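You operate a simulated robot arm through the tools that you are given. There is no shell and no other tool. Be economical: measure what you need, move in short steps, check, and stop when the job is done.

You run a simulated robot arm. Do the job below in one go: nothing can be reset, and whatever is moved stays where it is left.

TASK
Wind the leftover yarn off the cream bobbin and brush the fluff away.
Fine: stand the bobbin in the tray; knob back to free, brush back.
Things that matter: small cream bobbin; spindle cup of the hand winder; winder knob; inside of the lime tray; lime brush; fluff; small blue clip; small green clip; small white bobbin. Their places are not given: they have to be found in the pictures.

It is judged by the outcome, as a careful person would: the job done as asked, and still so three seconds after it is handed in. It fails if anything else is knocked over, pushed out of place, dropped, spilled or broken.

THE ROBOT
A 6-joint arm with a two-finger parallel gripper, fixed in place. Base frame: the origin is at the foot of the arm, x ahead of it, y to its left, z up; the work surface is at about z = 0.8. Readings come in m, rad, newtons and seconds.
With the tool pointing down near the work surface it reaches from about 0.26 to 0.68 m from the base axis. Its first joint turns from -1.152 to 1.152 rad. Payload 2.9 kg.
The tool frame sits at the grasp point between the pads (the TCP): z along the fingers, y along the line on which they close. The tips reach 0.03 m beyond it. Largest opening 0.11 m; finger width 0.02, thickness 0.01; the body of the gripper, 0.048 by 0.112 m, starts 0.055 m behind the TCP.
Orientation is told as [roll, pitch, yaw] about the base's x, y, z axes, in that order, counted from this pose: with the fingers straight down and closing along the base's y, the tool's x points along the base's -x, its y along +y and its z along -z.

THE INTERFACE
- The arm moves only by the tool move_arm. Its argument "targets" is a list of rows, each an object (a shift or turn left out is 0, a gripper value left out holds the last) with "offset": the shift along the tool's x, y, z in m, a list of three; "turn": the turn, a rotation vector about the tool's x, y, z in rad, a list of three; "grip": the opening, from 0 (shut) to 1 (fully open). In form: [{"offset": [dx, dy, dz], "turn": [wx, wy, wz], "grip": grip}, ...]. A call has 1 to 10 rows; each row shifts and turns the commanded pose from where the row before left it, along the tool's axes as they then stand. Each row takes 0.2 s and may step no farther than 0.05 m and 0.15 rad from the row before; otherwise, or with a gripper value out of range, the whole call is refused. Where a pose cannot be reached the arm comes as near as it can. A force on the tool above 40 N (or 10 N above the force at the start of the call, whichever is more), or a blocked arm, ends the call early, and 0.2 s more pass. Each finger travels about 0.108 m/s and halts on what it meets, pressing with about 26 N; the grip force reading is that of the motor and also rises with nothing between the fingers. The clock runs only during rows and for 0.2 s after the last one: add rows that do not move to give the fingers time. The reply holds the time, the measured pose of the TCP, the force on the tool along the base axes, the opening and the grip force, in the units named above and with some noise.
- Cameras (640 x 400 px; columns grow to the right, rows downward): "scene" is fixed at [0.0586, 0.413, 1.3871]; the picture's right is [-0.90, -0.43, 0.00], its down [-0.21, 0.45, -0.87] and it looks along [0.38, -0.78, -0.49] (base axes); focal length 371 px, centre (320, 200). "wrist" rides on the gripper at [-0.036, 0, -0.057] in the tool frame; the picture's right is [0.00, -1.00, 0.00], its down [0.97, 0.00, -0.24] and it looks along [0.24, 0.00, 0.97] (tool axes); focal length 218 px, centre (320, 200).
- snapshot(camera): a new picture of that camera. No time passes.
- pixel_to_xyz(camera, pixels): for up to 12 pixels [column, row] of the newest picture of that camera ("zoom" is the newest enlarged one), the place [x, y, z] in the base frame of the surface seen there, good to about 0.002 m, but the place of the scene camera against the robot may be out by one fixed shift of up to 0.012 m in any direction. No time passes.
- close_up(camera, box): a new picture of the part [left, top, right, bottom] of that camera's present view, enlarged. No time passes.
- finish_job(): hands the job in; it is judged then, once.

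Keep the steps short. Do not move on a guess: measure, check each grasp and each placing, and mend mistakes. In all there are 80 turns and 38 pictures (those below and enlarged ones count). Leave the gripper open and the arm clear of the work at the hand-in unless told otherwise, and finish with a single line.

The tools are called after "Emit:" by a JSON object that holds its "api" and its "payload". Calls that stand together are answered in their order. move_arm: Moves the arm, as the interface text tells. Its arguments: {"type":"object","properties":{"targets":{"type":"array"}},"required":["targets"]} The other tools are called the same way: snapshot (camera) takes a picture; pixel_to_xyz (camera, pixels) gives the place of the surface under pixels of a picture; close_up (camera, box) takes an enlarged picture of a part of a camera's view; finish_job () hands the job in.

At the start:

```text
time_s: 0.0
ee_pos: [0.3063, -0.209, 1.169]
ee_rot: [0.0, 0.0, -0.001]
contact_force: [-0.2, 1.0, 0.2]
width: 0.1101
grasp_force: 0.1
```

scene: 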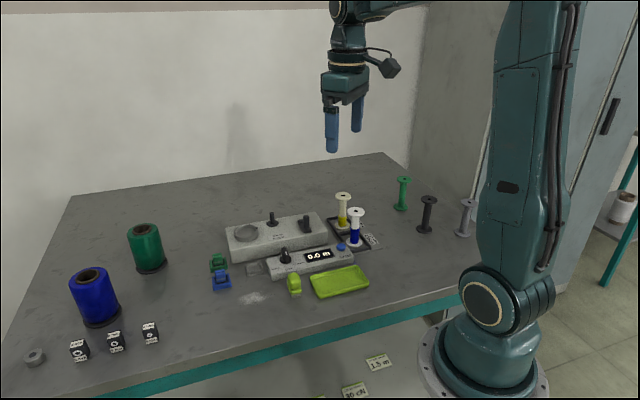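
wrist: 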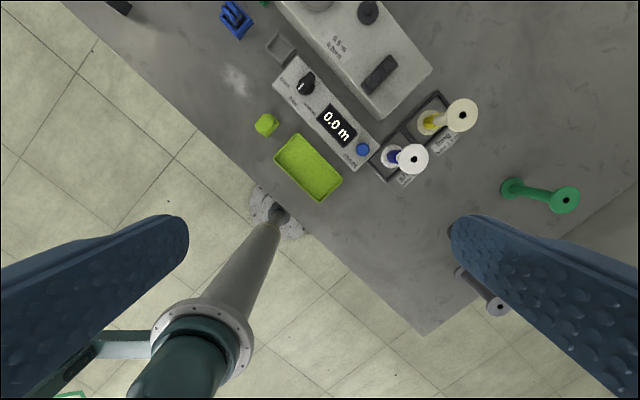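

I'll start by looking closer at the winder area and the bobbins from both cameras.

Emit:
{"api": "close_up", "payload": {"camera": "scene", "box": [200, 170, 400, 310]}}

Emit:
{"api": "close_up", "payload": {"camera": "wrist", "box": [210, 0, 490, 210]}}

```text
2.86 times, centred on (300, 240) of scene
```

zoom: 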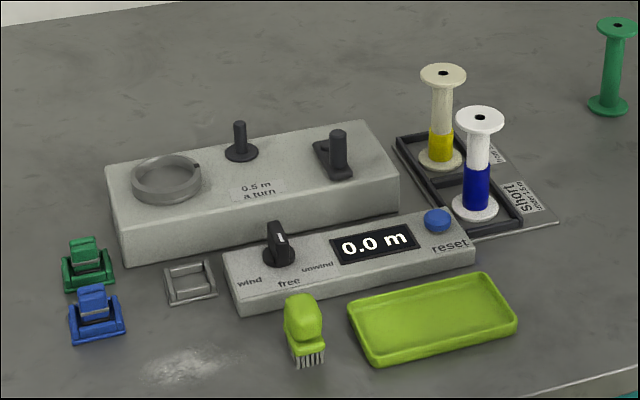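

```text
1.90 times, centred on (350, 105) of wrist
```

zoom: 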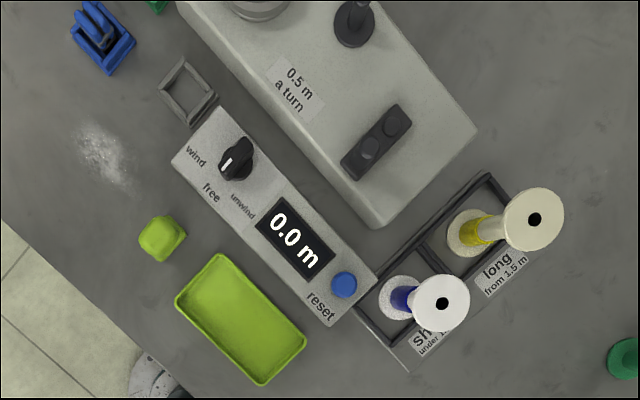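

Cream bobbin (yellow yarn) stands in the "long" cell. White one in "short". I'll measure the key points in the wrist zoom.

Emit:
{"api": "pixel_to_xyz", "payload": {"camera": "zoom", "pixels": [[535, 219], [465, 232], [440, 303], [357, 20], [395, 122], [368, 148], [236, 160], [343, 285], [162, 236], [240, 320], [188, 92], [105, 155]]}}

Emit:
{"api": "close_up", "payload": {"camera": "scene", "box": [220, 180, 330, 250]}}

```text
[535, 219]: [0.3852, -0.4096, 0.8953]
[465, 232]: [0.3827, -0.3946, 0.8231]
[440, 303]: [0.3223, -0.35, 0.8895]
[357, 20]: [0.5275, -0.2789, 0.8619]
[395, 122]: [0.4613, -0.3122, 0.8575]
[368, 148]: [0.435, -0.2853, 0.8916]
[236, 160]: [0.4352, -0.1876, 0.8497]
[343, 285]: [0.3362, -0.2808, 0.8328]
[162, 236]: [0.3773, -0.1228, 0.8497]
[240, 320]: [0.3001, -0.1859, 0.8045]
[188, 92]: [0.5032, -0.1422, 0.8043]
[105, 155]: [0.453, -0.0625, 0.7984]
```

```text
5.71 times, centred on (275, 215) of scene
```

zoom: 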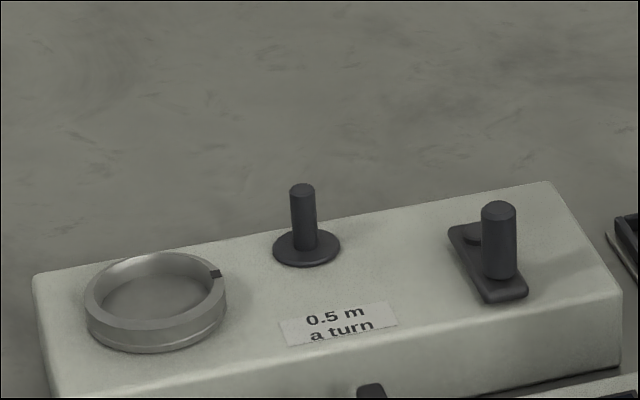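

I'll measure sizes of the ring, the middle post and the crank in this enlarged view.

Emit:
{"api": "pixel_to_xyz", "payload": {"camera": "zoom", "pixels": [[88, 300], [222, 285], [155, 300], [215, 272], [302, 188], [276, 250], [336, 250], [303, 262], [498, 207], [472, 233], [510, 295], [420, 260]]}}

Emit:
{"api": "close_up", "payload": {"camera": "scene", "box": [325, 185, 385, 255]}}

```text
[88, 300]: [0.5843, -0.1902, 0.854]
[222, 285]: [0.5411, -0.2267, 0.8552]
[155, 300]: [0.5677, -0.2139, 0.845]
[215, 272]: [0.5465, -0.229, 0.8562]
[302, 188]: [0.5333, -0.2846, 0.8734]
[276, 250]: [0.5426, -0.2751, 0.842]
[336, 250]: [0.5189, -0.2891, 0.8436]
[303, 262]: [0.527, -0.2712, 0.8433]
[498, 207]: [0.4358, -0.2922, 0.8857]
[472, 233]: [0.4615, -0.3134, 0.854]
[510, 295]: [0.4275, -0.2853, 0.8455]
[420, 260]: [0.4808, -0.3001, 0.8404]
```

```text
5.71 times, centred on (355, 220) of scene
```

zoom: 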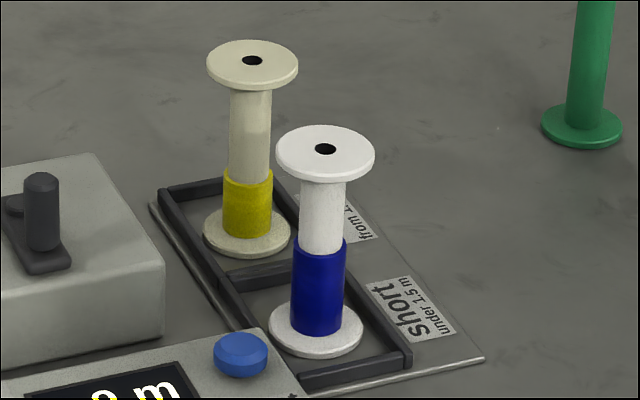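

Now flange, hole and barrel sizes of the cream bobbin, plus the cell.

Emit:
{"api": "pixel_to_xyz", "payload": {"camera": "zoom", "pixels": [[208, 66], [297, 68], [243, 60], [263, 61], [231, 140], [270, 140], [204, 232], [290, 235], [224, 200], [272, 200], [247, 257], [325, 130]]}}

Emit:
{"api": "pixel_to_xyz", "payload": {"camera": "scene", "pixels": [[128, 235], [160, 231], [136, 268], [167, 264], [69, 283], [108, 276]]}}

```text
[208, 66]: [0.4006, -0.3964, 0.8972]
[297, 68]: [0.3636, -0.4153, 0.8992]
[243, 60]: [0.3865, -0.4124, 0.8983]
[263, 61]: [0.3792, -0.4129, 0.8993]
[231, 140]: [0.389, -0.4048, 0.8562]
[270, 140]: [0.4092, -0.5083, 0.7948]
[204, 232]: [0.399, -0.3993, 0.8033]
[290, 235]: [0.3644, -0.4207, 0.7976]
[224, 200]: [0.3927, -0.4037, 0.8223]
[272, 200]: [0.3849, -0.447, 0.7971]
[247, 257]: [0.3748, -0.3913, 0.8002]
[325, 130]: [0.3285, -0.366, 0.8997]
```

```text
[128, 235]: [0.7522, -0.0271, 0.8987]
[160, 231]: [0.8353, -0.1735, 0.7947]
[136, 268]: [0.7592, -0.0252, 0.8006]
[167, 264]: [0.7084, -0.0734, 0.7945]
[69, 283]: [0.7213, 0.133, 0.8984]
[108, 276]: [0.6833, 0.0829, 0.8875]
```

Flange ≈ 0.041 m wide, hole ≈ 0.008, the ring ≈ 0.056 outside with a floor near z 0.845: the ring is the spindle cup; the middle post is too thick for the hole. Next I move over the cream bobbin, high, to look from above.

Emit:
{"api": "move_arm", "payload": {"targets": [{"offset": [-0.013, -0.0337, 0.0248], "grip": 1}, {"offset": [-0.013, -0.0337, 0.0248]}, {"offset": [-0.013, -0.0337, 0.0248]}, {"offset": [-0.013, -0.0337, 0.0248]}, {"offset": [-0.013, -0.0337, 0.0248]}, {"offset": [-0.013, -0.0337, 0.0248]}, {}]}}

Emit:
{"api": "snapshot", "payload": {"camera": "wrist"}}

```text
time_s: 1.6
ee_pos: [0.3853, -0.4112, 1.018]
ee_rot: [0.001, -0.001, 0.001]
contact_force: [-0.6, -0.4, -0.4]
width: 0.11
grasp_force: 0.1
```

```text
31 pictures are left
```

wrist: 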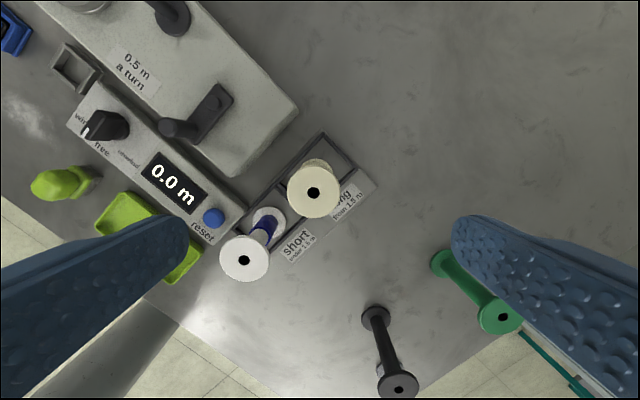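

Cream bobbin's top hole is at (314,192). I'll measure its flange and the neighbours.

Emit:
{"api": "pixel_to_xyz", "payload": {"camera": "wrist", "pixels": [[289, 190], [340, 190], [314, 170], [314, 216], [244, 260], [503, 317], [398, 388], [298, 110], [215, 100], [175, 127], [240, 175], [92, 130]]}}

```text
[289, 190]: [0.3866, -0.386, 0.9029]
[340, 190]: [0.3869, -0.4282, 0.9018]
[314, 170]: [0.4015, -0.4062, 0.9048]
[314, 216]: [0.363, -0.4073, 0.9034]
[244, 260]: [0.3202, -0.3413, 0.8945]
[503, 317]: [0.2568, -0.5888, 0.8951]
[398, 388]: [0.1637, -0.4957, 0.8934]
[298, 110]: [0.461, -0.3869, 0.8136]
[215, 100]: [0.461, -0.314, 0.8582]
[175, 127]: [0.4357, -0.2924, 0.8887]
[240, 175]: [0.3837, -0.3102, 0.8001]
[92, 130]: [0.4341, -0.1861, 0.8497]
```

Bobbin centre ≈ (0.383, -0.407), top z ≈ 0.903. I lower the TCP to z ≈ 0.876 with opening 0.08, so the pads end up under the top flange.

Emit:
{"api": "move_arm", "payload": {"targets": [{"offset": [0.0023, 0.004, 0.02], "grip": 0.73}, {"offset": [0, 0, 0.04]}, {"offset": [0, 0, 0.04]}, {"offset": [0, 0, 0.03]}, {"offset": [0, 0, 0.012]}, {}]}}

Emit:
{"api": "snapshot", "payload": {"camera": "scene"}}

```text
time_s: 3.0
ee_pos: [0.3813, -0.4064, 0.877]
ee_rot: [-0.002, 0.0, 0.0]
contact_force: [-0.7, 0.4, 0.3]
width: 0.0803
grasp_force: 0.0
```

```text
30 pictures are left
```

scene: 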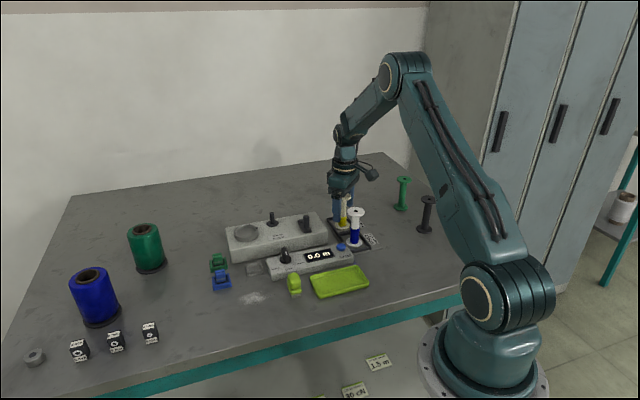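

The fingers straddle it with no contact. I close on the barrel.

Emit:
{"api": "move_arm", "payload": {"targets": [{"grip": 0.4}, {"grip": 0.1}, {"grip": 0.1}, {}]}}

Emit:
{"api": "close_up", "payload": {"camera": "scene", "box": [300, 170, 400, 260]}}

```text
time_s: 4.0
ee_pos: [0.3828, -0.4059, 0.8768]
ee_rot: [0.001, 0.001, -0.001]
contact_force: [1.1, 0.6, -0.7]
width: 0.0425
grasp_force: 26.0
```

```text
4.44 times, centred on (350, 215) of scene
```

zoom: 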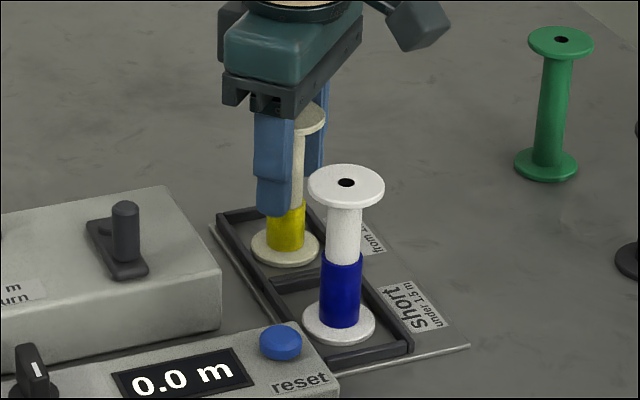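

The pads stop at 0.0425 on the flange rim, not the barrel (straight fingers). A rim grip is fine, but better centred on the flange: I reopen a bit, rise to z ≈ 0.895 and close again.

Emit:
{"api": "move_arm", "payload": {"targets": [{"grip": 0.55}, {"grip": 0.55}, {"offset": [-0.0005, -0.0008, -0.018]}, {"grip": 0.35}, {"grip": 0.3}, {}]}}

Emit:
{"api": "move_arm", "payload": {"targets": [{"offset": [0, 0, -0.02]}, {"offset": [0, 0, -0.04]}, {"offset": [0, 0, -0.04]}, {}]}}

Emit:
{"api": "close_up", "payload": {"camera": "scene", "box": [280, 130, 400, 260]}}

```text
time_s: 5.4
ee_pos: [0.384, -0.4085, 0.8956]
ee_rot: [0.0, -0.001, -0.002]
contact_force: [0.0, 0.7, 0.5]
width: 0.0424
grasp_force: 25.5
```

```text
time_s: 6.4
ee_pos: [0.3832, -0.4073, 0.9953]
ee_rot: [-0.001, 0.002, 0.0]
contact_force: [0.0, -1.5, 0.3]
width: 0.0423
grasp_force: 25.8
```

```text
3.08 times, centred on (340, 195) of scene
```

zoom: 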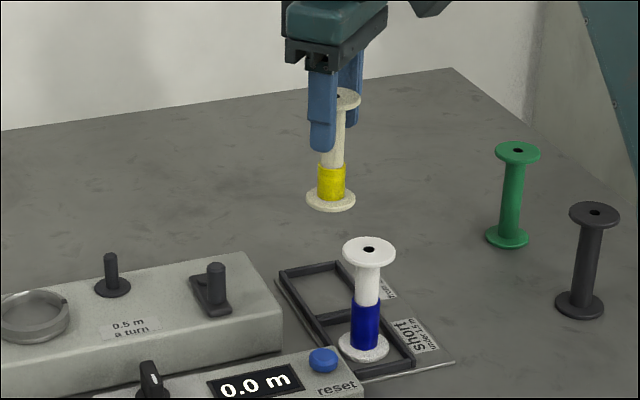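

Held upright and hanging clear. I go up a bit and move toward the cup, stopping short at about (0.49, -0.21) to view the cup with the wrist camera.

Emit:
{"api": "move_arm", "payload": {"targets": [{"offset": [0, 0, -0.03]}, {"offset": [-0.0214, 0.0394, 0]}, {"offset": [-0.0214, 0.0394, 0]}, {"offset": [-0.0214, 0.0394, 0]}, {"offset": [-0.0214, 0.0394, 0]}, {"offset": [-0.0214, 0.0394, 0]}, {}]}}

Emit:
{"api": "snapshot", "payload": {"camera": "wrist"}}

```text
time_s: 8.0
ee_pos: [0.4908, -0.2105, 1.0265]
ee_rot: [-0.001, 0.0, 0.001]
contact_force: [0.6, -0.2, 0.1]
width: 0.0428
grasp_force: 25.9
```

```text
27 pictures are left
```

wrist: 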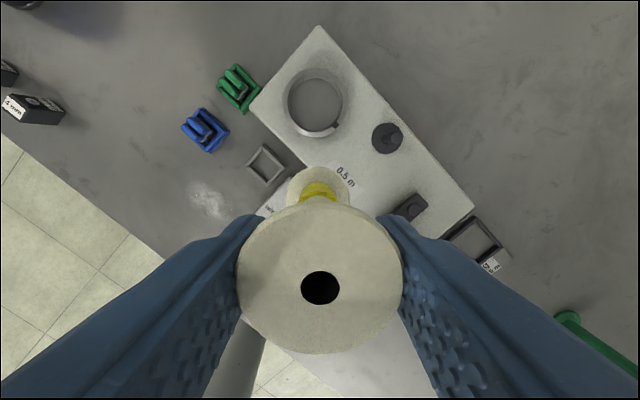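

The cup ring is at about (315,102). I measure its rim and floor.

Emit:
{"api": "pixel_to_xyz", "payload": {"camera": "wrist", "pixels": [[289, 102], [342, 96], [315, 71], [310, 134], [298, 79], [334, 126], [294, 122], [334, 78], [315, 102], [315, 90], [385, 130], [265, 165]]}}

```text
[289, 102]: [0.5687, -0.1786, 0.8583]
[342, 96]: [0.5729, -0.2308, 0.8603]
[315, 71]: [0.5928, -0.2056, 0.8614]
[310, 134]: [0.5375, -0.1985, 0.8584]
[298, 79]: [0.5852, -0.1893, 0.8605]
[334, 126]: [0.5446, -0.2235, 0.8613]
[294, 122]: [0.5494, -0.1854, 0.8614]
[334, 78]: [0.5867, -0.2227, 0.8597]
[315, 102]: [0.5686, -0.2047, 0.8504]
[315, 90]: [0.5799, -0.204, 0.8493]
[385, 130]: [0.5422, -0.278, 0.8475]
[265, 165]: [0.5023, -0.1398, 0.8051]
```

Cup centre ≈ (0.566, -0.2045), rim z 0.860. Now the bobbin's own offset within the grip.

Emit:
{"api": "pixel_to_xyz", "payload": {"camera": "wrist", "pixels": [[320, 207], [320, 350], [244, 285], [398, 285], [299, 288], [342, 288], [320, 270], [320, 307], [318, 170], [290, 190], [347, 190]]}}

```text
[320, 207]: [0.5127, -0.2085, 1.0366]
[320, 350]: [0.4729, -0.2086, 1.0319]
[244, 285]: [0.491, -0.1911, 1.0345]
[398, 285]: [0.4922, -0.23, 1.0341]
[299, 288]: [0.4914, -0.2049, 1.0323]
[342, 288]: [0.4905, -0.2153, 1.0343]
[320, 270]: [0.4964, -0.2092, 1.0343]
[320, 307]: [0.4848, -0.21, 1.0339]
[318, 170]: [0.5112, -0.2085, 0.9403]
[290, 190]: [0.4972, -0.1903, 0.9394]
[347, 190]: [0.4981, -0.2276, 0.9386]
```

Bobbin is centred in the grip and vertical. I move over the cup (+0.0735, +0.005) and lower to just above the rim.

Emit:
{"api": "move_arm", "payload": {"targets": [{"offset": [-0.037, 0.0025, 0]}, {"offset": [-0.0365, 0.0025, 0]}, {}, {"offset": [0, 0, 0.03]}, {"offset": [0, 0, 0.03]}, {}]}}

Emit:
{"api": "close_up", "payload": {"camera": "scene", "box": [200, 160, 320, 260]}}

```text
time_s: 9.4
ee_pos: [0.5625, -0.2052, 0.9653]
ee_rot: [0.001, -0.001, 0.0]
contact_force: [0.1, 0.6, -0.8]
width: 0.0428
grasp_force: 25.6
```

```text
4.00 times, centred on (260, 210) of scene
```

zoom: 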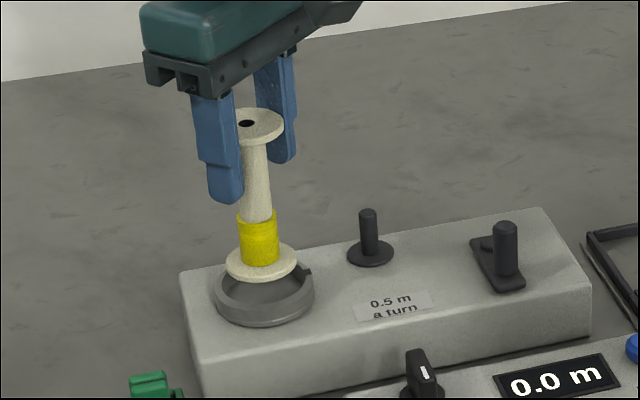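

I compare the bobbin's foot with the ring using the same (scene) camera, so its shift cancels.

Emit:
{"api": "pixel_to_xyz", "payload": {"camera": "zoom", "pixels": [[229, 262], [295, 262], [262, 279], [262, 276], [218, 292], [312, 284], [228, 304], [303, 302], [265, 314], [240, 290], [265, 300], [307, 272]]}}

```text
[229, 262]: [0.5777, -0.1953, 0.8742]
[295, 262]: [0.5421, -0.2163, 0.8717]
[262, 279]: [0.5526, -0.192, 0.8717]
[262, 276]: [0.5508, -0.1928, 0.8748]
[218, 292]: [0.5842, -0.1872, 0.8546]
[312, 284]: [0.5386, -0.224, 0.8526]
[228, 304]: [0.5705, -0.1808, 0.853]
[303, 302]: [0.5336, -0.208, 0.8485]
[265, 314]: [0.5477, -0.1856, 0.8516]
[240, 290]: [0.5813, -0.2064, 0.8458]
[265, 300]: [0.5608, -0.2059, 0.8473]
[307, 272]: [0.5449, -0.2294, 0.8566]
```

Foot and ring centres agree to about 1 mm. I lower gently in small steps.

Emit:
{"api": "move_arm", "payload": {"targets": [{"offset": [0, 0, 0.008]}, {"offset": [0, 0, 0.006]}, {"offset": [0, 0, 0.005]}, {}]}}

Emit:
{"api": "close_up", "payload": {"camera": "scene", "box": [200, 160, 320, 260]}}

```text
time_s: 10.4
ee_pos: [0.5644, -0.2057, 0.9469]
ee_rot: [0.0, 0.002, -0.001]
contact_force: [-0.8, -0.6, -0.1]
width: 0.0427
grasp_force: 26.2
```

```text
4.00 times, centred on (260, 210) of scene
```

zoom: 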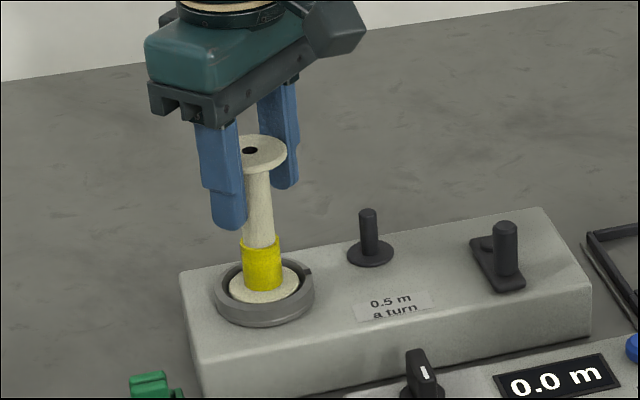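

It's inside the ring with no force yet; a few mm more.

Emit:
{"api": "move_arm", "payload": {"targets": [{"offset": [0, 0, 0.0015]}, {"offset": [0, 0, 0.0015]}, {}]}}

```text
time_s: 11.2
ee_pos: [0.5636, -0.2057, 0.9442]
ee_rot: [-0.001, 0.001, 0.0]
contact_force: [-0.4, -0.3, 0.0]
width: 0.0425
grasp_force: 25.6
```

Emit:
{"api": "move_arm", "payload": {"targets": [{"offset": [0, 0, 0.001]}, {"offset": [0, 0, 0.001]}, {"offset": [0, 0, 0.001]}, {}]}}

Emit:
{"api": "close_up", "payload": {"camera": "scene", "box": [220, 190, 300, 250]}}

```text
time_s: 12.2
ee_pos: [0.5651, -0.2053, 0.9418]
ee_rot: [-0.001, -0.004, 0.001]
contact_force: [-0.5, 2.9, 15.0]
width: 0.0426
grasp_force: 26.3
```

```text
6.67 times, centred on (260, 220) of scene
```

zoom: 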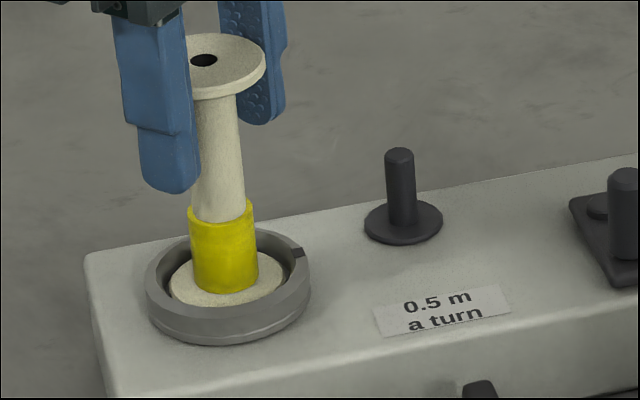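

15 N up: it is on the cup floor. I release and rise straight up.

Emit:
{"api": "move_arm", "payload": {"targets": [{"offset": [0, 0, -0.001]}, {"grip": 0.55}, {"grip": 0.65}, {"grip": 0.65}, {"offset": [0, 0, -0.04]}, {"offset": [0, 0, -0.05]}, {}]}}

Emit:
{"api": "close_up", "payload": {"camera": "scene", "box": [220, 170, 350, 280]}}

```text
time_s: 13.8
ee_pos: [0.5623, -0.2062, 1.0327]
ee_rot: [0.0, 0.001, -0.001]
contact_force: [-0.2, 0.7, 0.4]
width: 0.0716
grasp_force: 0.1
```

```text
3.64 times, centred on (285, 225) of scene
```

zoom: 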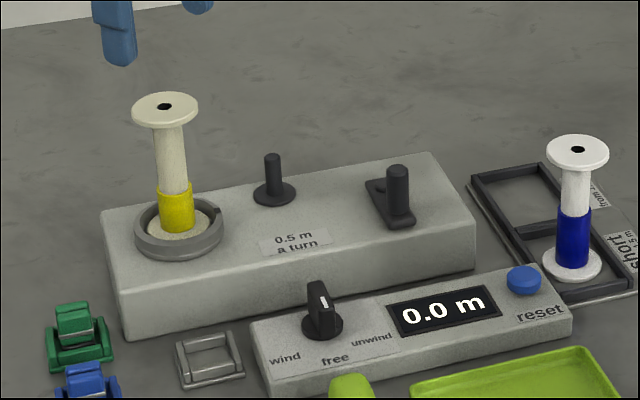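

Bobbin stands in the cup. Next: move above the knob for a close view.

Emit:
{"api": "move_arm", "payload": {"targets": [{"offset": [0.04, 0.005, 0]}, {"offset": [0.04, 0.005, 0]}, {"offset": [0.04, 0.005, 0.02]}, {"offset": [0.02, 0.002, 0.04]}, {}]}}

Emit:
{"api": "snapshot", "payload": {"camera": "wrist"}}

```text
time_s: 15.0
ee_pos: [0.422, -0.1883, 0.9706]
ee_rot: [0.0, 0.001, 0.0]
contact_force: [0.6, -0.6, -0.4]
width: 0.0717
grasp_force: 0.1
```

```text
22 pictures are left
```

wrist: 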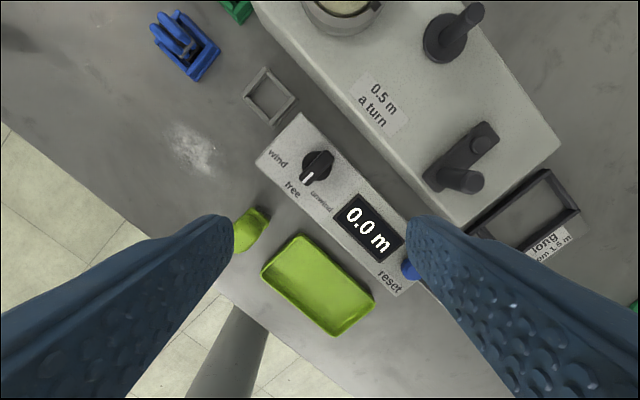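

I enlarge the knob to read its blade direction.

Emit:
{"api": "close_up", "payload": {"camera": "wrist", "box": [240, 110, 420, 230]}}

Emit:
{"api": "pixel_to_xyz", "payload": {"camera": "zoom", "pixels": [[229, 243], [310, 150], [272, 190], [250, 225], [218, 210], [318, 180], [130, 170], [185, 280], [290, 325], [270, 240], [320, 200]]}}

```text
3.33 times, centred on (330, 170) of wrist
```

zoom: 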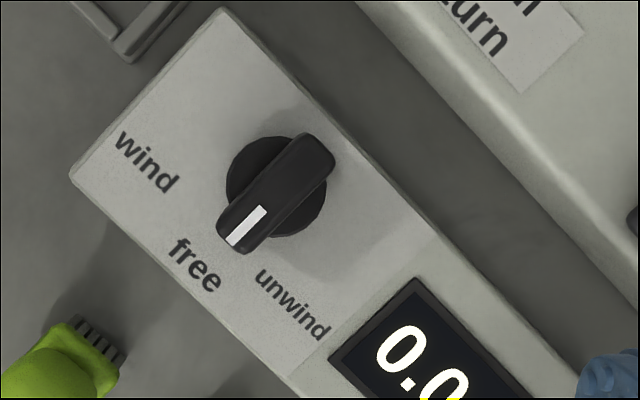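

```text
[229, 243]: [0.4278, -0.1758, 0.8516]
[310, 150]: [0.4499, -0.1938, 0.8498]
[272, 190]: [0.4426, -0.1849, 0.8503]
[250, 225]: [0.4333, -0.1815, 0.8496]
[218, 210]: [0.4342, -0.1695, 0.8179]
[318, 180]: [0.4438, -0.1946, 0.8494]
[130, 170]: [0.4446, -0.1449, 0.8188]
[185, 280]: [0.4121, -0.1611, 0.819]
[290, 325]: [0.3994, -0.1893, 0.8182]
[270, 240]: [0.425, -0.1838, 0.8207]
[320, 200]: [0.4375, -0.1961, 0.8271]
```

Blade runs from (0.450,-0.194) to (0.428,-0.176), pointing to "free"; centre (0.439,-0.185), top z 0.850. "unwind" lies about 48° counter-clockwise from above. I shift over the knob, yaw by -0.68 rad so the pads face the blade, and lower to z≈0.90.

Emit:
{"api": "move_arm", "payload": {"targets": [{"offset": [-0.017, 0.0033, 0], "grip": 0.45}, {"turn": [0, 0, 0.136]}, {"turn": [0, 0, 0.136]}, {"turn": [0, 0, 0.136]}, {"turn": [0, 0, 0.136]}, {"turn": [0, 0, 0.136]}, {"offset": [0, 0, 0.04]}, {"offset": [0, 0, 0.03]}, {}]}}

Emit:
{"api": "close_up", "payload": {"camera": "wrist", "box": [200, 150, 440, 310]}}

```text
time_s: 17.0
ee_pos: [0.4404, -0.1863, 0.9014]
ee_rot: [-0.001, 0.0, -0.681]
contact_force: [-0.5, -0.2, -0.3]
width: 0.0495
grasp_force: 0.0
```

```text
2.50 times, centred on (320, 230) of wrist
```

zoom: 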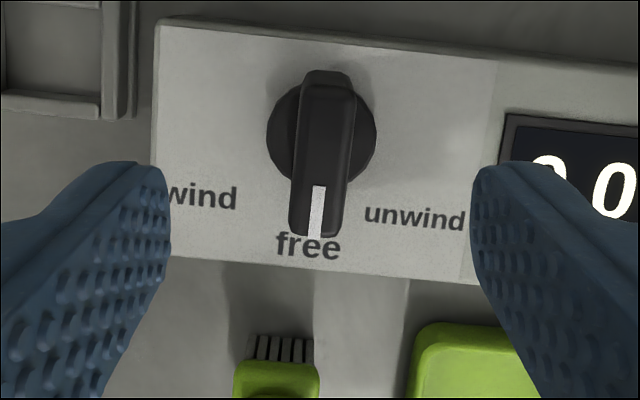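

Blade is parallel to the pads and centred sideways; about 3 mm off along the blade. I correct, lower to z≈0.861 and close.

Emit:
{"api": "move_arm", "payload": {"targets": [{"offset": [-0.003, 0, 0.02]}, {"offset": [0, 0, 0.02]}, {}, {"grip": 0.2}, {"grip": 0.05}, {}, {}]}}

```text
time_s: 18.6
ee_pos: [0.4418, -0.1878, 0.8613]
ee_rot: [0.0, 0.001, -0.681]
contact_force: [-2.8, -4.3, -2.2]
width: 0.012
grasp_force: 45.6
```

Blade gripped (0.012 m). I turn counter-clockwise about 0.8 rad towards "unwind".

Emit:
{"api": "move_arm", "payload": {"targets": [{"turn": [0, 0, -0.14]}, {"turn": [0, 0, -0.14]}, {"turn": [0, 0, -0.14]}, {"turn": [0, 0, -0.14]}, {"turn": [0, 0, -0.14]}, {"turn": [0, 0, -0.1]}, {}]}}

```text
time_s: 20.2
ee_pos: [0.4438, -0.186, 0.8612]
ee_rot: [0.002, -0.002, 0.125]
contact_force: [5.5, 15.6, -4.6]
width: 0.0138
grasp_force: 45.9
```

Turned; some side force. I open and rise to see where the pointer rests.

Emit:
{"api": "move_arm", "payload": {"targets": [{"grip": 0.3}, {"grip": 0.45}, {}, {"offset": [0, 0, -0.04]}, {"offset": [0, 0, -0.03]}, {}]}}

Emit:
{"api": "close_up", "payload": {"camera": "wrist", "box": [170, 80, 470, 290]}}

```text
time_s: 21.6
ee_pos: [0.4441, -0.1872, 0.9319]
ee_rot: [0.001, 0.001, 0.12]
contact_force: [0.2, -0.9, 0.6]
width: 0.0494
grasp_force: 0.1
```

```text
1.90 times, centred on (320, 185) of wrist
```

zoom: 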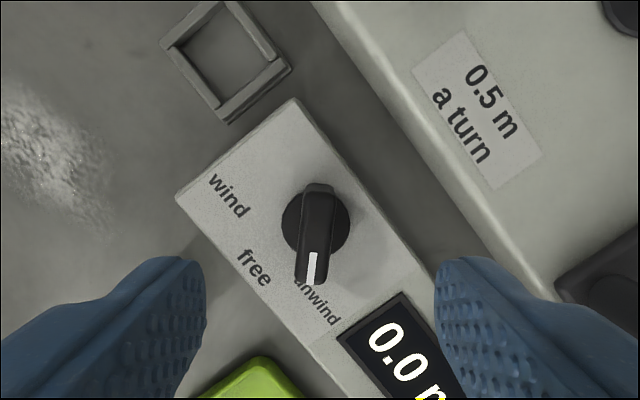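

Pointer is now on "unwind". Next the crank: I rise, restore yaw 0 and view it from above.

Emit:
{"api": "move_arm", "payload": {"targets": [{"offset": [0, 0, -0.03], "turn": [0, 0, 0.12]}, {"offset": [0.002, -0.037, -0.02]}, {"offset": [0.0, -0.037, 0]}, {"offset": [0.0, -0.037, 0]}, {}]}}

Emit:
{"api": "close_up", "payload": {"camera": "wrist", "box": [160, 60, 480, 280]}}

```text
time_s: 22.8
ee_pos: [0.4421, -0.2983, 0.9805]
ee_rot: [-0.001, 0.001, 0.001]
contact_force: [0.3, 0.2, -0.4]
width: 0.0495
grasp_force: 0.0
```

```text
1.82 times, centred on (320, 170) of wrist
```

zoom: 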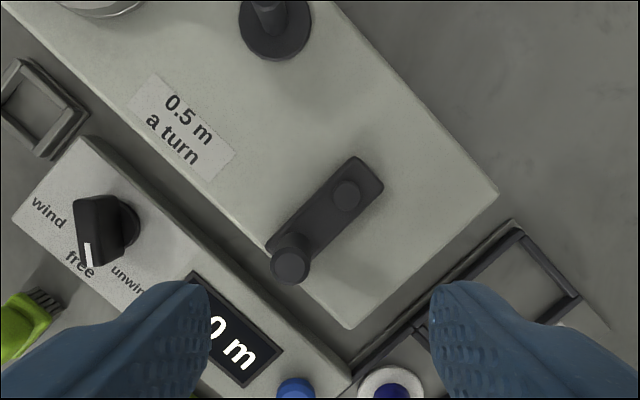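

I measure handle top, pivot and bar.

Emit:
{"api": "pixel_to_xyz", "payload": {"camera": "zoom", "pixels": [[290, 266], [276, 266], [305, 266], [290, 253], [290, 279], [348, 195], [338, 195], [360, 195], [348, 185], [348, 207], [370, 170], [282, 245]]}}

```text
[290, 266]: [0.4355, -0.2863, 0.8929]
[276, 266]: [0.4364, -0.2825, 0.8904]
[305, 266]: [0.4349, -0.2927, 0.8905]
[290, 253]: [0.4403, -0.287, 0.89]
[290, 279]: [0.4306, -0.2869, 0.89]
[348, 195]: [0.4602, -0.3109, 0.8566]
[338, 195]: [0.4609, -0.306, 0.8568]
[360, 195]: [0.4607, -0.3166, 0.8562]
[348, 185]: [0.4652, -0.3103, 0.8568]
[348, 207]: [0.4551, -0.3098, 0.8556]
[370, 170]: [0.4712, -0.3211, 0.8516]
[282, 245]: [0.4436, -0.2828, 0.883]
```

Pivot (0.4603, -0.311), handle (0.4355, -0.287), radius 0.0345, handle top 0.890. I lower over the handle to z≈0.893 (tips at 0.863, above the bar) and close.

Emit:
{"api": "move_arm", "payload": {"targets": [{"offset": [0.0066, 0.0113, 0]}, {"offset": [0, 0, 0.04]}, {"offset": [0, 0, 0.03]}, {"offset": [0, 0, 0.0175]}, {}, {"grip": 0.2}, {"grip": 0.08}, {}, {}]}}

Emit:
{"api": "close_up", "payload": {"camera": "scene", "box": [220, 170, 380, 280]}}

```text
time_s: 24.8
ee_pos: [0.4349, -0.2859, 0.894]
ee_rot: [0.0, -0.001, 0.0]
contact_force: [0.3, -0.2, -4.3]
width: 0.015
grasp_force: 45.4
```

```text
3.64 times, centred on (300, 225) of scene
```

zoom: 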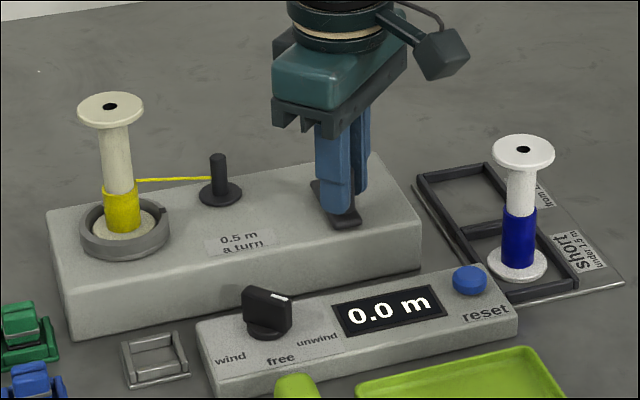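

The winder has engaged: the yarn runs to the post and the display shows 0.0. I crank 60° clockwise as a trial and read the display and force.

Emit:
{"api": "move_arm", "payload": {"targets": [{"offset": [-0.01531, 0.00919, 0]}, {"offset": [-0.01786, 0.00032, 0]}, {"offset": [-0.01562, -0.00866, 0]}, {}]}}

Emit:
{"api": "close_up", "payload": {"camera": "scene", "box": [220, 170, 380, 280]}}

```text
time_s: 25.8
ee_pos: [0.4824, -0.2874, 0.8932]
ee_rot: [0.0, 0.003, -0.002]
contact_force: [-2.7, -3.8, -8.2]
width: 0.0152
grasp_force: 44.8
```

```text
3.64 times, centred on (300, 225) of scene
```

zoom: 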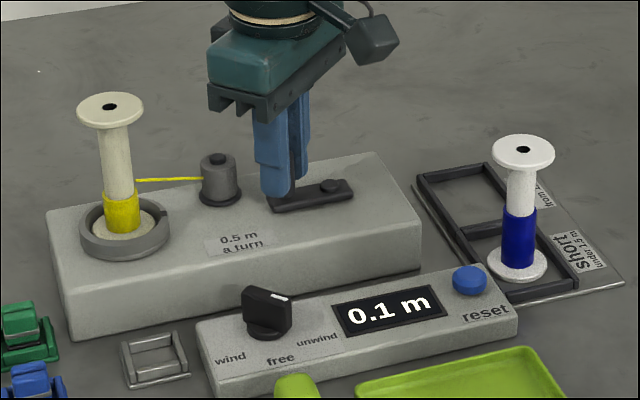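

Clockwise works: 0.1 m, and the yarn goes onto the post. I finish this turn.

Emit:
{"api": "move_arm", "payload": {"targets": [{"offset": [-0.00919, -0.01531, 0]}, {"offset": [-0.00032, -0.01786, 0]}, {"offset": [0.00866, -0.01562, 0]}, {"offset": [0.01531, -0.00919, 0]}, {"offset": [0.01786, -0.00032, 0]}, {"offset": [0.01562, 0.00866, 0]}, {"offset": [0.00919, 0.01531, 0]}, {"offset": [0.00032, 0.01786, 0]}, {"offset": [-0.00866, 0.01562, 0]}, {}]}}

```text
time_s: 28.0
ee_pos: [0.4342, -0.2867, 0.8935]
ee_rot: [0.001, 0.001, 0.0]
contact_force: [2.6, -1.7, -19.9]
width: 0.015
grasp_force: 44.6
```

One full turn. A downward pull of 20 N has built up, so I relax the grip and re-close before going on, then do the next turn.

Emit:
{"api": "move_arm", "payload": {"targets": [{"grip": 0.25}, {}, {"grip": 0.08}, {}, {}]}}

Emit:
{"api": "move_arm", "payload": {"targets": [{"offset": [-0.01531, 0.00919, 0]}, {"offset": [-0.01786, 0.00032, 0]}, {"offset": [-0.01562, -0.00866, 0]}, {"offset": [-0.00919, -0.01531, 0]}, {"offset": [-0.00032, -0.01786, 0]}, {"offset": [0.00866, -0.01562, 0]}, {"offset": [0.01531, -0.00919, 0]}, {"offset": [0.01786, -0.00032, 0]}, {"offset": [0.01562, 0.00866, 0]}, {"offset": [0.00919, 0.01531, 0]}]}}

Emit:
{"api": "close_up", "payload": {"camera": "scene", "box": [220, 170, 380, 280]}}

```text
time_s: 29.2
ee_pos: [0.4348, -0.2881, 0.8953]
ee_rot: [-0.001, -0.001, 0.0]
contact_force: [-0.5, -1.3, 9.6]
width: 0.0154
grasp_force: 45.1
```

```text
time_s: 31.4
ee_pos: [0.426, -0.3204, 0.8943]
ee_rot: [-0.003, -0.001, -0.001]
contact_force: [0.2, -1.0, 20.8]
width: 0.0152
grasp_force: 45.1
```

```text
3.64 times, centred on (300, 225) of scene
```

zoom: 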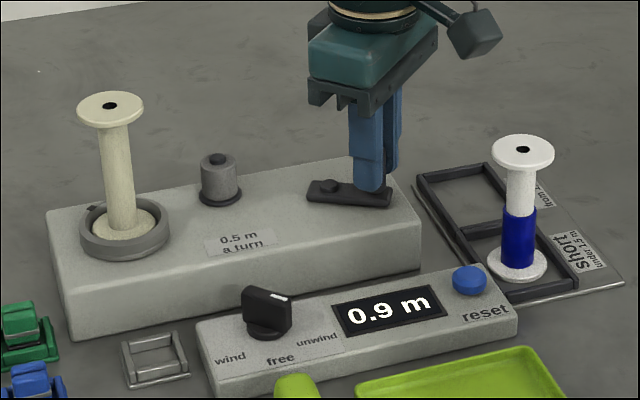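

The bobbin is bare at 0.9 m; the yarn is off. I release the crank, rise, and go to view the knob.

Emit:
{"api": "move_arm", "payload": {"targets": [{"grip": 0.25}, {"grip": 0.45}, {"offset": [0, 0, -0.03]}, {"offset": [0, 0, -0.03]}, {"offset": [0.0, 0.045, -0.01]}, {"offset": [-0.01, 0.045, 0.0]}, {"offset": [-0.008, 0.045, 0.02]}, {}]}}

Emit:
{"api": "close_up", "payload": {"camera": "wrist", "box": [170, 80, 470, 290]}}

```text
time_s: 33.2
ee_pos: [0.4432, -0.1856, 0.9456]
ee_rot: [-0.002, -0.001, 0.0]
contact_force: [0.3, 0.6, 0.3]
width: 0.0497
grasp_force: 0.1
```

```text
1.90 times, centred on (320, 185) of wrist
```

zoom: 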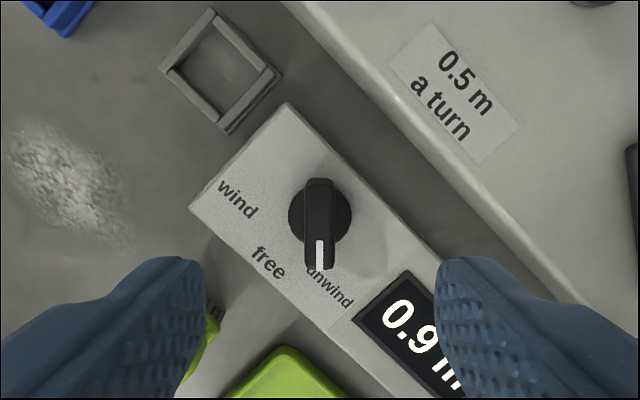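

Pointer now exactly at 180°, knob centred under the tool. I lower, grip, and turn 0.785 rad clockwise back to "free", then open and rise.

Emit:
{"api": "move_arm", "payload": {"targets": [{"offset": [0, 0, 0.045]}, {"offset": [0, 0, 0.03]}, {"offset": [0, 0, 0.0095]}, {}, {"grip": 0.2}, {"grip": 0.05}, {}, {}]}}

Emit:
{"api": "move_arm", "payload": {"targets": [{"turn": [0, 0, 0.14]}, {"turn": [0, 0, 0.14]}, {"turn": [0, 0, 0.14]}, {"turn": [0, 0, 0.14]}, {"turn": [0, 0, 0.14]}, {"turn": [0, 0, 0.085]}, {}]}}

Emit:
{"api": "move_arm", "payload": {"targets": [{"grip": 0.3}, {"grip": 0.45}, {}, {"offset": [0, 0, -0.04]}, {"offset": [0, 0, -0.03]}, {}]}}

Emit:
{"api": "close_up", "payload": {"camera": "wrist", "box": [170, 80, 470, 290]}}

```text
time_s: 35.0
ee_pos: [0.4437, -0.1866, 0.8602]
ee_rot: [0.0, 0.0, 0.001]
contact_force: [1.2, -4.8, -6.5]
width: 0.0118
grasp_force: 45.2
```

```text
time_s: 36.6
ee_pos: [0.4421, -0.1884, 0.8597]
ee_rot: [-0.005, 0.0, -0.792]
contact_force: [-6.5, -27.1, -7.4]
width: 0.0119
grasp_force: 44.9
```

```text
time_s: 38.0
ee_pos: [0.4444, -0.185, 0.9286]
ee_rot: [0.0, 0.0, -0.784]
contact_force: [0.5, -0.5, 1.3]
width: 0.0494
grasp_force: 0.1
```

```text
1.90 times, centred on (320, 185) of wrist
```

zoom: 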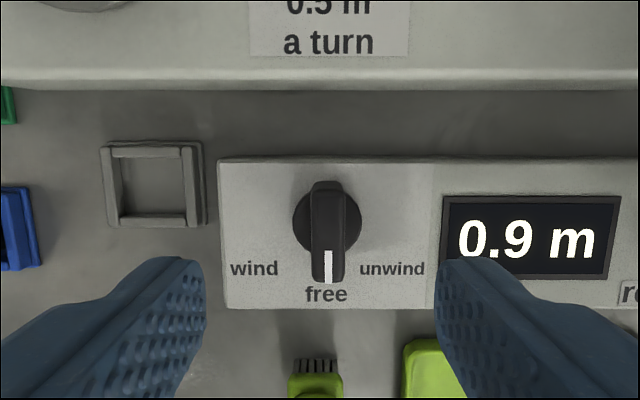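

Knob is on "free". Next: rise, restore yaw 0 and view the bobbin in the cup.

Emit:
{"api": "move_arm", "payload": {"targets": [{"offset": [0, 0, -0.045], "turn": [0, 0, -0.13]}, {"offset": [0, 0, -0.045], "turn": [0, 0, -0.13]}, {"offset": [0, 0, -0.04], "turn": [0, 0, -0.13]}, {"turn": [0, 0, -0.13]}, {"turn": [0, 0, -0.13]}, {"turn": [0, 0, -0.135], "grip": 0.65}, {"offset": [-0.045, -0.01, 0]}, {"offset": [-0.045, -0.01, 0]}, {}]}}

Emit:
{"api": "snapshot", "payload": {"camera": "wrist"}}

```text
time_s: 40.0
ee_pos: [0.5323, -0.2062, 1.0583]
ee_rot: [0.0, -0.001, -0.001]
contact_force: [0.7, 0.1, 0.0]
width: 0.0714
grasp_force: 0.1
```

```text
12 pictures are left
```

wrist: 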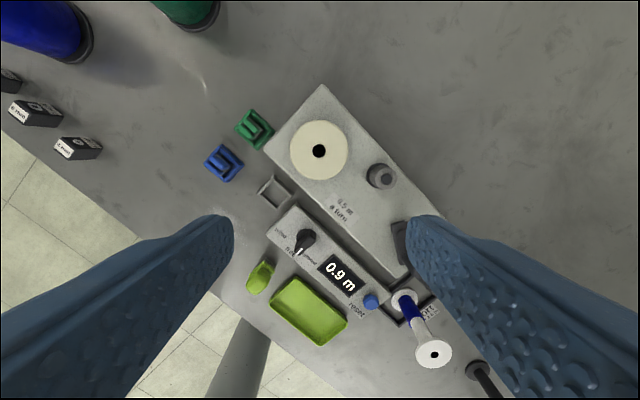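

Emit:
{"api": "pixel_to_xyz", "payload": {"camera": "wrist", "pixels": [[292, 151], [346, 151], [319, 124], [319, 178], [272, 308], [344, 318], [296, 280], [322, 344], [308, 311], [246, 289], [270, 264], [256, 283]]}}

Emit:
{"api": "close_up", "payload": {"camera": "wrist", "box": [230, 220, 390, 360]}}

```text
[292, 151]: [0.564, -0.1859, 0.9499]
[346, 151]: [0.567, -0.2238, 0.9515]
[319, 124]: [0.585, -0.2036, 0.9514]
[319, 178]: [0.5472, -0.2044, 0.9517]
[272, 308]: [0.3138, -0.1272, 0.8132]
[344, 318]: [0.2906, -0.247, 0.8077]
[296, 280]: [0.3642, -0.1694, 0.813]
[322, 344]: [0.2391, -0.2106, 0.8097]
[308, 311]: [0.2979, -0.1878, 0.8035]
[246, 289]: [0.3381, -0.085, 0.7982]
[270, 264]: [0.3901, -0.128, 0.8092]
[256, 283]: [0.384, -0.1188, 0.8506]
```

```text
2.86 times, centred on (310, 290) of wrist
```

zoom: 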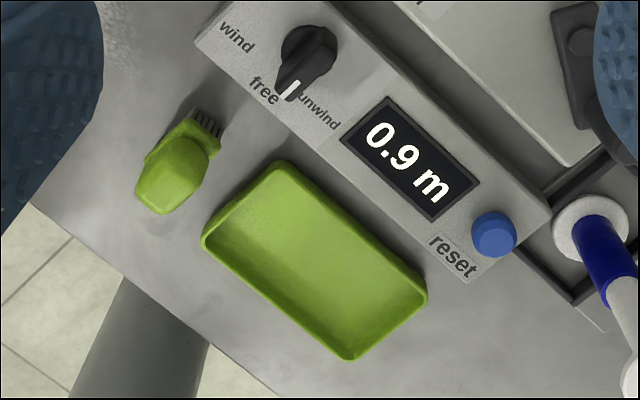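

Bobbin centre (0.566, -0.2045), top 0.951; tray centre ≈ (0.301, -0.188), floor 0.8035. I go down on the bobbin's top flange and grip it.

Emit:
{"api": "move_arm", "payload": {"targets": [{"offset": [-0.033, 0.001, 0]}, {"offset": [0, 0, 0.04]}, {"offset": [0, 0, 0.04]}, {"offset": [0, 0, 0.034]}, {}, {"grip": 0.4}, {"grip": 0.3}, {}, {}]}}

Emit:
{"api": "move_arm", "payload": {"targets": [{"offset": [0, 0, -0.01]}, {"offset": [0, 0, -0.02]}, {"offset": [0, 0, -0.04]}, {}]}}

```text
time_s: 42.0
ee_pos: [0.5655, -0.2045, 0.9461]
ee_rot: [0.0, 0.0, -0.001]
contact_force: [-1.1, -0.6, 0.4]
width: 0.0427
grasp_force: 25.8
```

```text
time_s: 43.0
ee_pos: [0.5659, -0.2038, 1.0158]
ee_rot: [-0.001, 0.002, -0.001]
contact_force: [-1.1, -0.2, 0.6]
width: 0.0427
grasp_force: 25.5
```

Lifted. I carry it over the tray and lower partway.

Emit:
{"api": "move_arm", "payload": {"targets": [{"offset": [0.044, 0.0027, 0]}, {"offset": [0.044, 0.0027, 0]}, {"offset": [0.044, 0.0027, 0]}, {"offset": [0.044, 0.0026, 0]}, {"offset": [0.044, 0.0026, 0]}, {"offset": [0.044, 0.0026, 0]}, {"offset": [0, 0, 0.04]}, {"offset": [0, 0, 0.04]}, {}]}}

Emit:
{"api": "close_up", "payload": {"camera": "scene", "box": [260, 180, 420, 310]}}

```text
time_s: 45.0
ee_pos: [0.3014, -0.1881, 0.935]
ee_rot: [0.001, 0.0, -0.001]
contact_force: [0.8, -1.2, -0.3]
width: 0.0425
grasp_force: 25.8
```

```text
3.08 times, centred on (340, 245) of scene
```

zoom: 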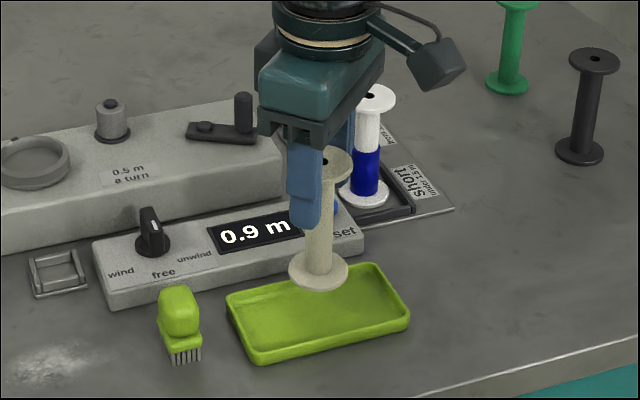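

It hangs over the tray centre. I lower to the floor gently.

Emit:
{"api": "move_arm", "payload": {"targets": [{"offset": [0, 0, 0.02]}, {"offset": [0, 0, 0.009]}, {"offset": [0, 0, 0.002]}, {"offset": [0, 0, 0.001]}, {"offset": [0, 0, 0.001]}, {}]}}

```text
time_s: 46.4
ee_pos: [0.3032, -0.1882, 0.9022]
ee_rot: [-0.001, -0.001, 0.001]
contact_force: [0.0, 0.5, -0.2]
width: 0.0428
grasp_force: 26.3
```

Emit:
{"api": "move_arm", "payload": {"targets": [{"offset": [0, 0, 0.001]}, {"offset": [0, 0, 0.001]}, {"offset": [0, 0, 0.001]}, {}]}}

```text
time_s: 47.4
ee_pos: [0.3028, -0.1875, 0.8991]
ee_rot: [0.001, 0.0, 0.0]
contact_force: [1.3, 0.0, -0.2]
width: 0.0426
grasp_force: 26.1
```

Emit:
{"api": "move_arm", "payload": {"targets": [{"offset": [0, 0, 0.001]}, {"offset": [0, 0, 0.001]}, {}]}}

```text
time_s: 48.2
ee_pos: [0.3032, -0.1891, 0.8975]
ee_rot: [-0.001, 0.0, 0.0]
contact_force: [-0.7, 0.3, 2.4]
width: 0.0425
grasp_force: 25.8
```

First touch (2.4 N). I release here, rise, and look.

Emit:
{"api": "move_arm", "payload": {"targets": [{"offset": [0, 0, 0.0005]}, {"grip": 0.5}, {"grip": 0.65}, {}, {"offset": [0, 0, -0.03]}, {"offset": [0, 0, -0.05]}, {"offset": [0, 0, -0.05]}, {}]}}

Emit:
{"api": "close_up", "payload": {"camera": "scene", "box": [200, 190, 400, 320]}}

```text
time_s: 50.0
ee_pos: [0.303, -0.1891, 1.0291]
ee_rot: [0.001, 0.001, 0.002]
contact_force: [0.0, -0.8, -0.1]
width: 0.0717
grasp_force: 0.0
```

```text
3.08 times, centred on (300, 255) of scene
```

zoom: 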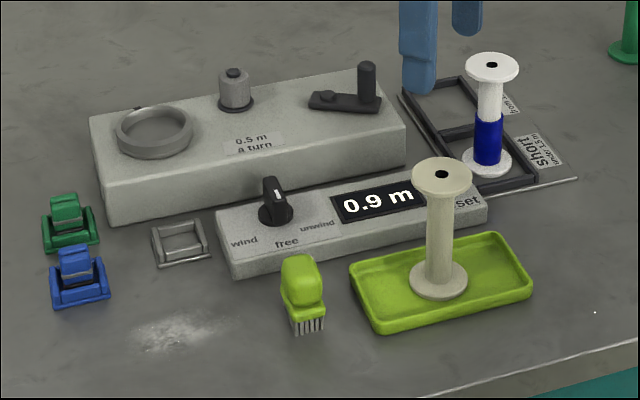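

Bobbin stands in the tray, unsupported. Now the brush: I move above it for a close view and measure.

Emit:
{"api": "move_arm", "payload": {"targets": [{"offset": [-0.036, 0.034, 0]}, {"offset": [-0.036, 0.033, 0]}, {"offset": [0, 0, 0.04]}, {}]}}

Emit:
{"api": "snapshot", "payload": {"camera": "wrist"}}

```text
time_s: 51.0
ee_pos: [0.3755, -0.1212, 0.9866]
ee_rot: [0.0, 0.0, 0.0]
contact_force: [-0.8, -0.4, -0.7]
width: 0.0717
grasp_force: 0.0
```

```text
8 pictures are left
```

wrist: 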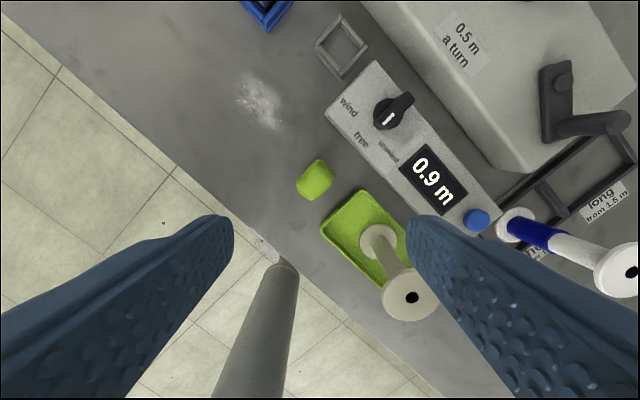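

Brush top at about (315,180), rotated like the panel. I measure its corners and the fluff extent.

Emit:
{"api": "pixel_to_xyz", "payload": {"camera": "wrist", "pixels": [[315, 180], [315, 162], [331, 177], [315, 197], [299, 183], [305, 172], [324, 190], [262, 100], [245, 78], [275, 126], [240, 100], [285, 95]]}}

Emit:
{"api": "close_up", "payload": {"camera": "wrist", "box": [220, 60, 400, 220]}}

```text
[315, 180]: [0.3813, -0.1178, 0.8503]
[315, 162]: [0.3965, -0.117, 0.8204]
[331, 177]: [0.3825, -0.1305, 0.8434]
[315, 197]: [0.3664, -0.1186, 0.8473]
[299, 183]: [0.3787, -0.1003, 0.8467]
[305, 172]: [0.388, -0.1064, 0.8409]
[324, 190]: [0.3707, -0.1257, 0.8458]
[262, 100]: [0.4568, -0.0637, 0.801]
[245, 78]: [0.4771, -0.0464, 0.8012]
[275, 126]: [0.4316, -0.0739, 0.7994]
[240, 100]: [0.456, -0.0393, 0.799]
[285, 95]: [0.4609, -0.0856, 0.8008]
```

```text
2.50 times, centred on (310, 140) of wrist
```

zoom: 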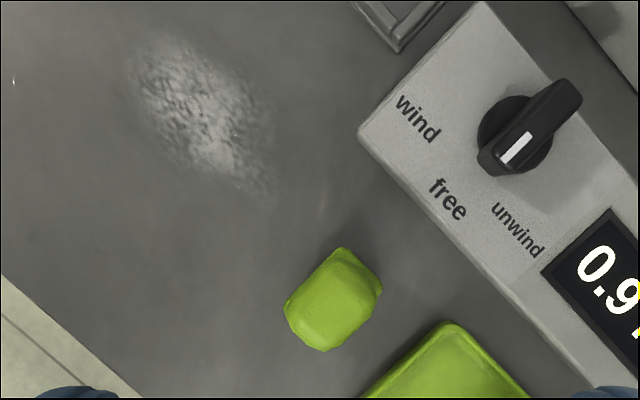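

Brush top centre ≈ (0.381, -0.117), z 0.85, short side along 45°. Fluff spans about (0.43–0.48, -0.04…-0.085). I shift over the brush, yaw by -0.76, and lower to z≈0.90.

Emit:
{"api": "move_arm", "payload": {"targets": [{"offset": [-0.0055, 0.0042, 0], "grip": 0.5}, {"turn": [0, 0, 0.127]}, {"turn": [0, 0, 0.127]}, {"turn": [0, 0, 0.127]}, {"turn": [0, 0, 0.127]}, {"turn": [0, 0, 0.127]}, {"turn": [0, 0, 0.125]}, {"offset": [0, 0, 0.04]}, {"offset": [0, 0, 0.046]}, {}]}}

Emit:
{"api": "snapshot", "payload": {"camera": "wrist"}}

```text
time_s: 53.2
ee_pos: [0.3799, -0.1174, 0.899]
ee_rot: [0.0, -0.001, -0.762]
contact_force: [-0.3, -0.5, 0.5]
width: 0.055
grasp_force: 0.2
```

```text
6 pictures are left
```

wrist: 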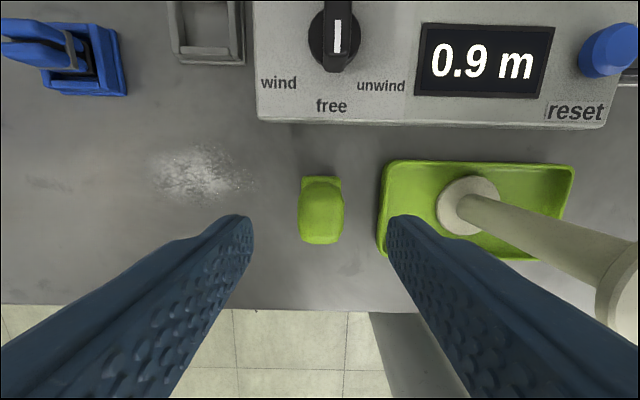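

Brush is aligned between the pads. I measure fluff edges, blue clip and bracket positions in this picture (no time passes) to plan the sweep.

Emit:
{"api": "pixel_to_xyz", "payload": {"camera": "wrist", "pixels": [[75, 95], [125, 92], [60, 40], [155, 165], [255, 180], [200, 148], [195, 200], [200, 175], [175, 55], [320, 182], [322, 235], [257, 118]]}}

Emit:
{"api": "move_arm", "payload": {"targets": [{"offset": [0, 0, 0.025]}, {"offset": [0, 0, 0.025]}, {}, {"grip": 0.3}, {"grip": 0.1}, {}, {}]}}

```text
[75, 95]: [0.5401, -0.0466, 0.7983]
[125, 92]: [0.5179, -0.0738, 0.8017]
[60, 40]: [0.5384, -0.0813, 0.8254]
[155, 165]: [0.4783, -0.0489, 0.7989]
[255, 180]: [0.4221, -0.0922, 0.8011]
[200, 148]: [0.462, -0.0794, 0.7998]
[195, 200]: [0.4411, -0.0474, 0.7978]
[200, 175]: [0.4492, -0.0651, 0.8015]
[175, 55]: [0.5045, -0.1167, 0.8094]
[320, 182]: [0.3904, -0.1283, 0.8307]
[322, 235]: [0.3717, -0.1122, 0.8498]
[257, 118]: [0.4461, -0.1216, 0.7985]
```

```text
time_s: 54.8
ee_pos: [0.3793, -0.1183, 0.8524]
ee_rot: [0.002, 0.001, -0.76]
contact_force: [-0.5, -0.5, 0.2]
width: 0.0255
grasp_force: 26.4
```

Brush gripped (0.0255 m). In tool axes the fluff is centred at (-0.0145, +0.083), half-size 0.019 × 0.036; clip and panel stay outside the lanes. I lift, set down just before the fluff, and sweep the first lane.

Emit:
{"api": "move_arm", "payload": {"targets": [{"offset": [0, 0, -0.02]}, {"offset": [-0.005, 0.038, 0]}, {"offset": [0, 0, 0.015]}, {"offset": [0, 0, 0.006]}, {"offset": [0, 0.023, 0]}, {"offset": [0, 0.023, 0]}, {"offset": [0, 0.023, 0]}, {"offset": [0, 0.023, 0]}, {"offset": [0, 0, -0.021]}, {}]}}

Emit:
{"api": "snapshot", "payload": {"camera": "wrist"}}

```text
time_s: 57.0
ee_pos: [0.4716, -0.0258, 0.8704]
ee_rot: [0.001, -0.001, -0.758]
contact_force: [-0.9, -0.5, -1.1]
width: 0.0253
grasp_force: 26.2
```

```text
5 pictures are left
```

wrist: 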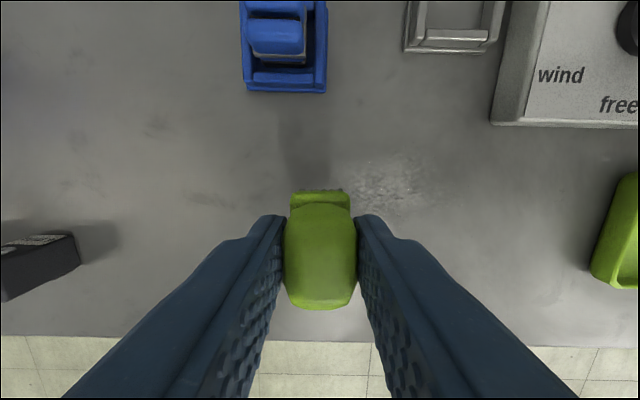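

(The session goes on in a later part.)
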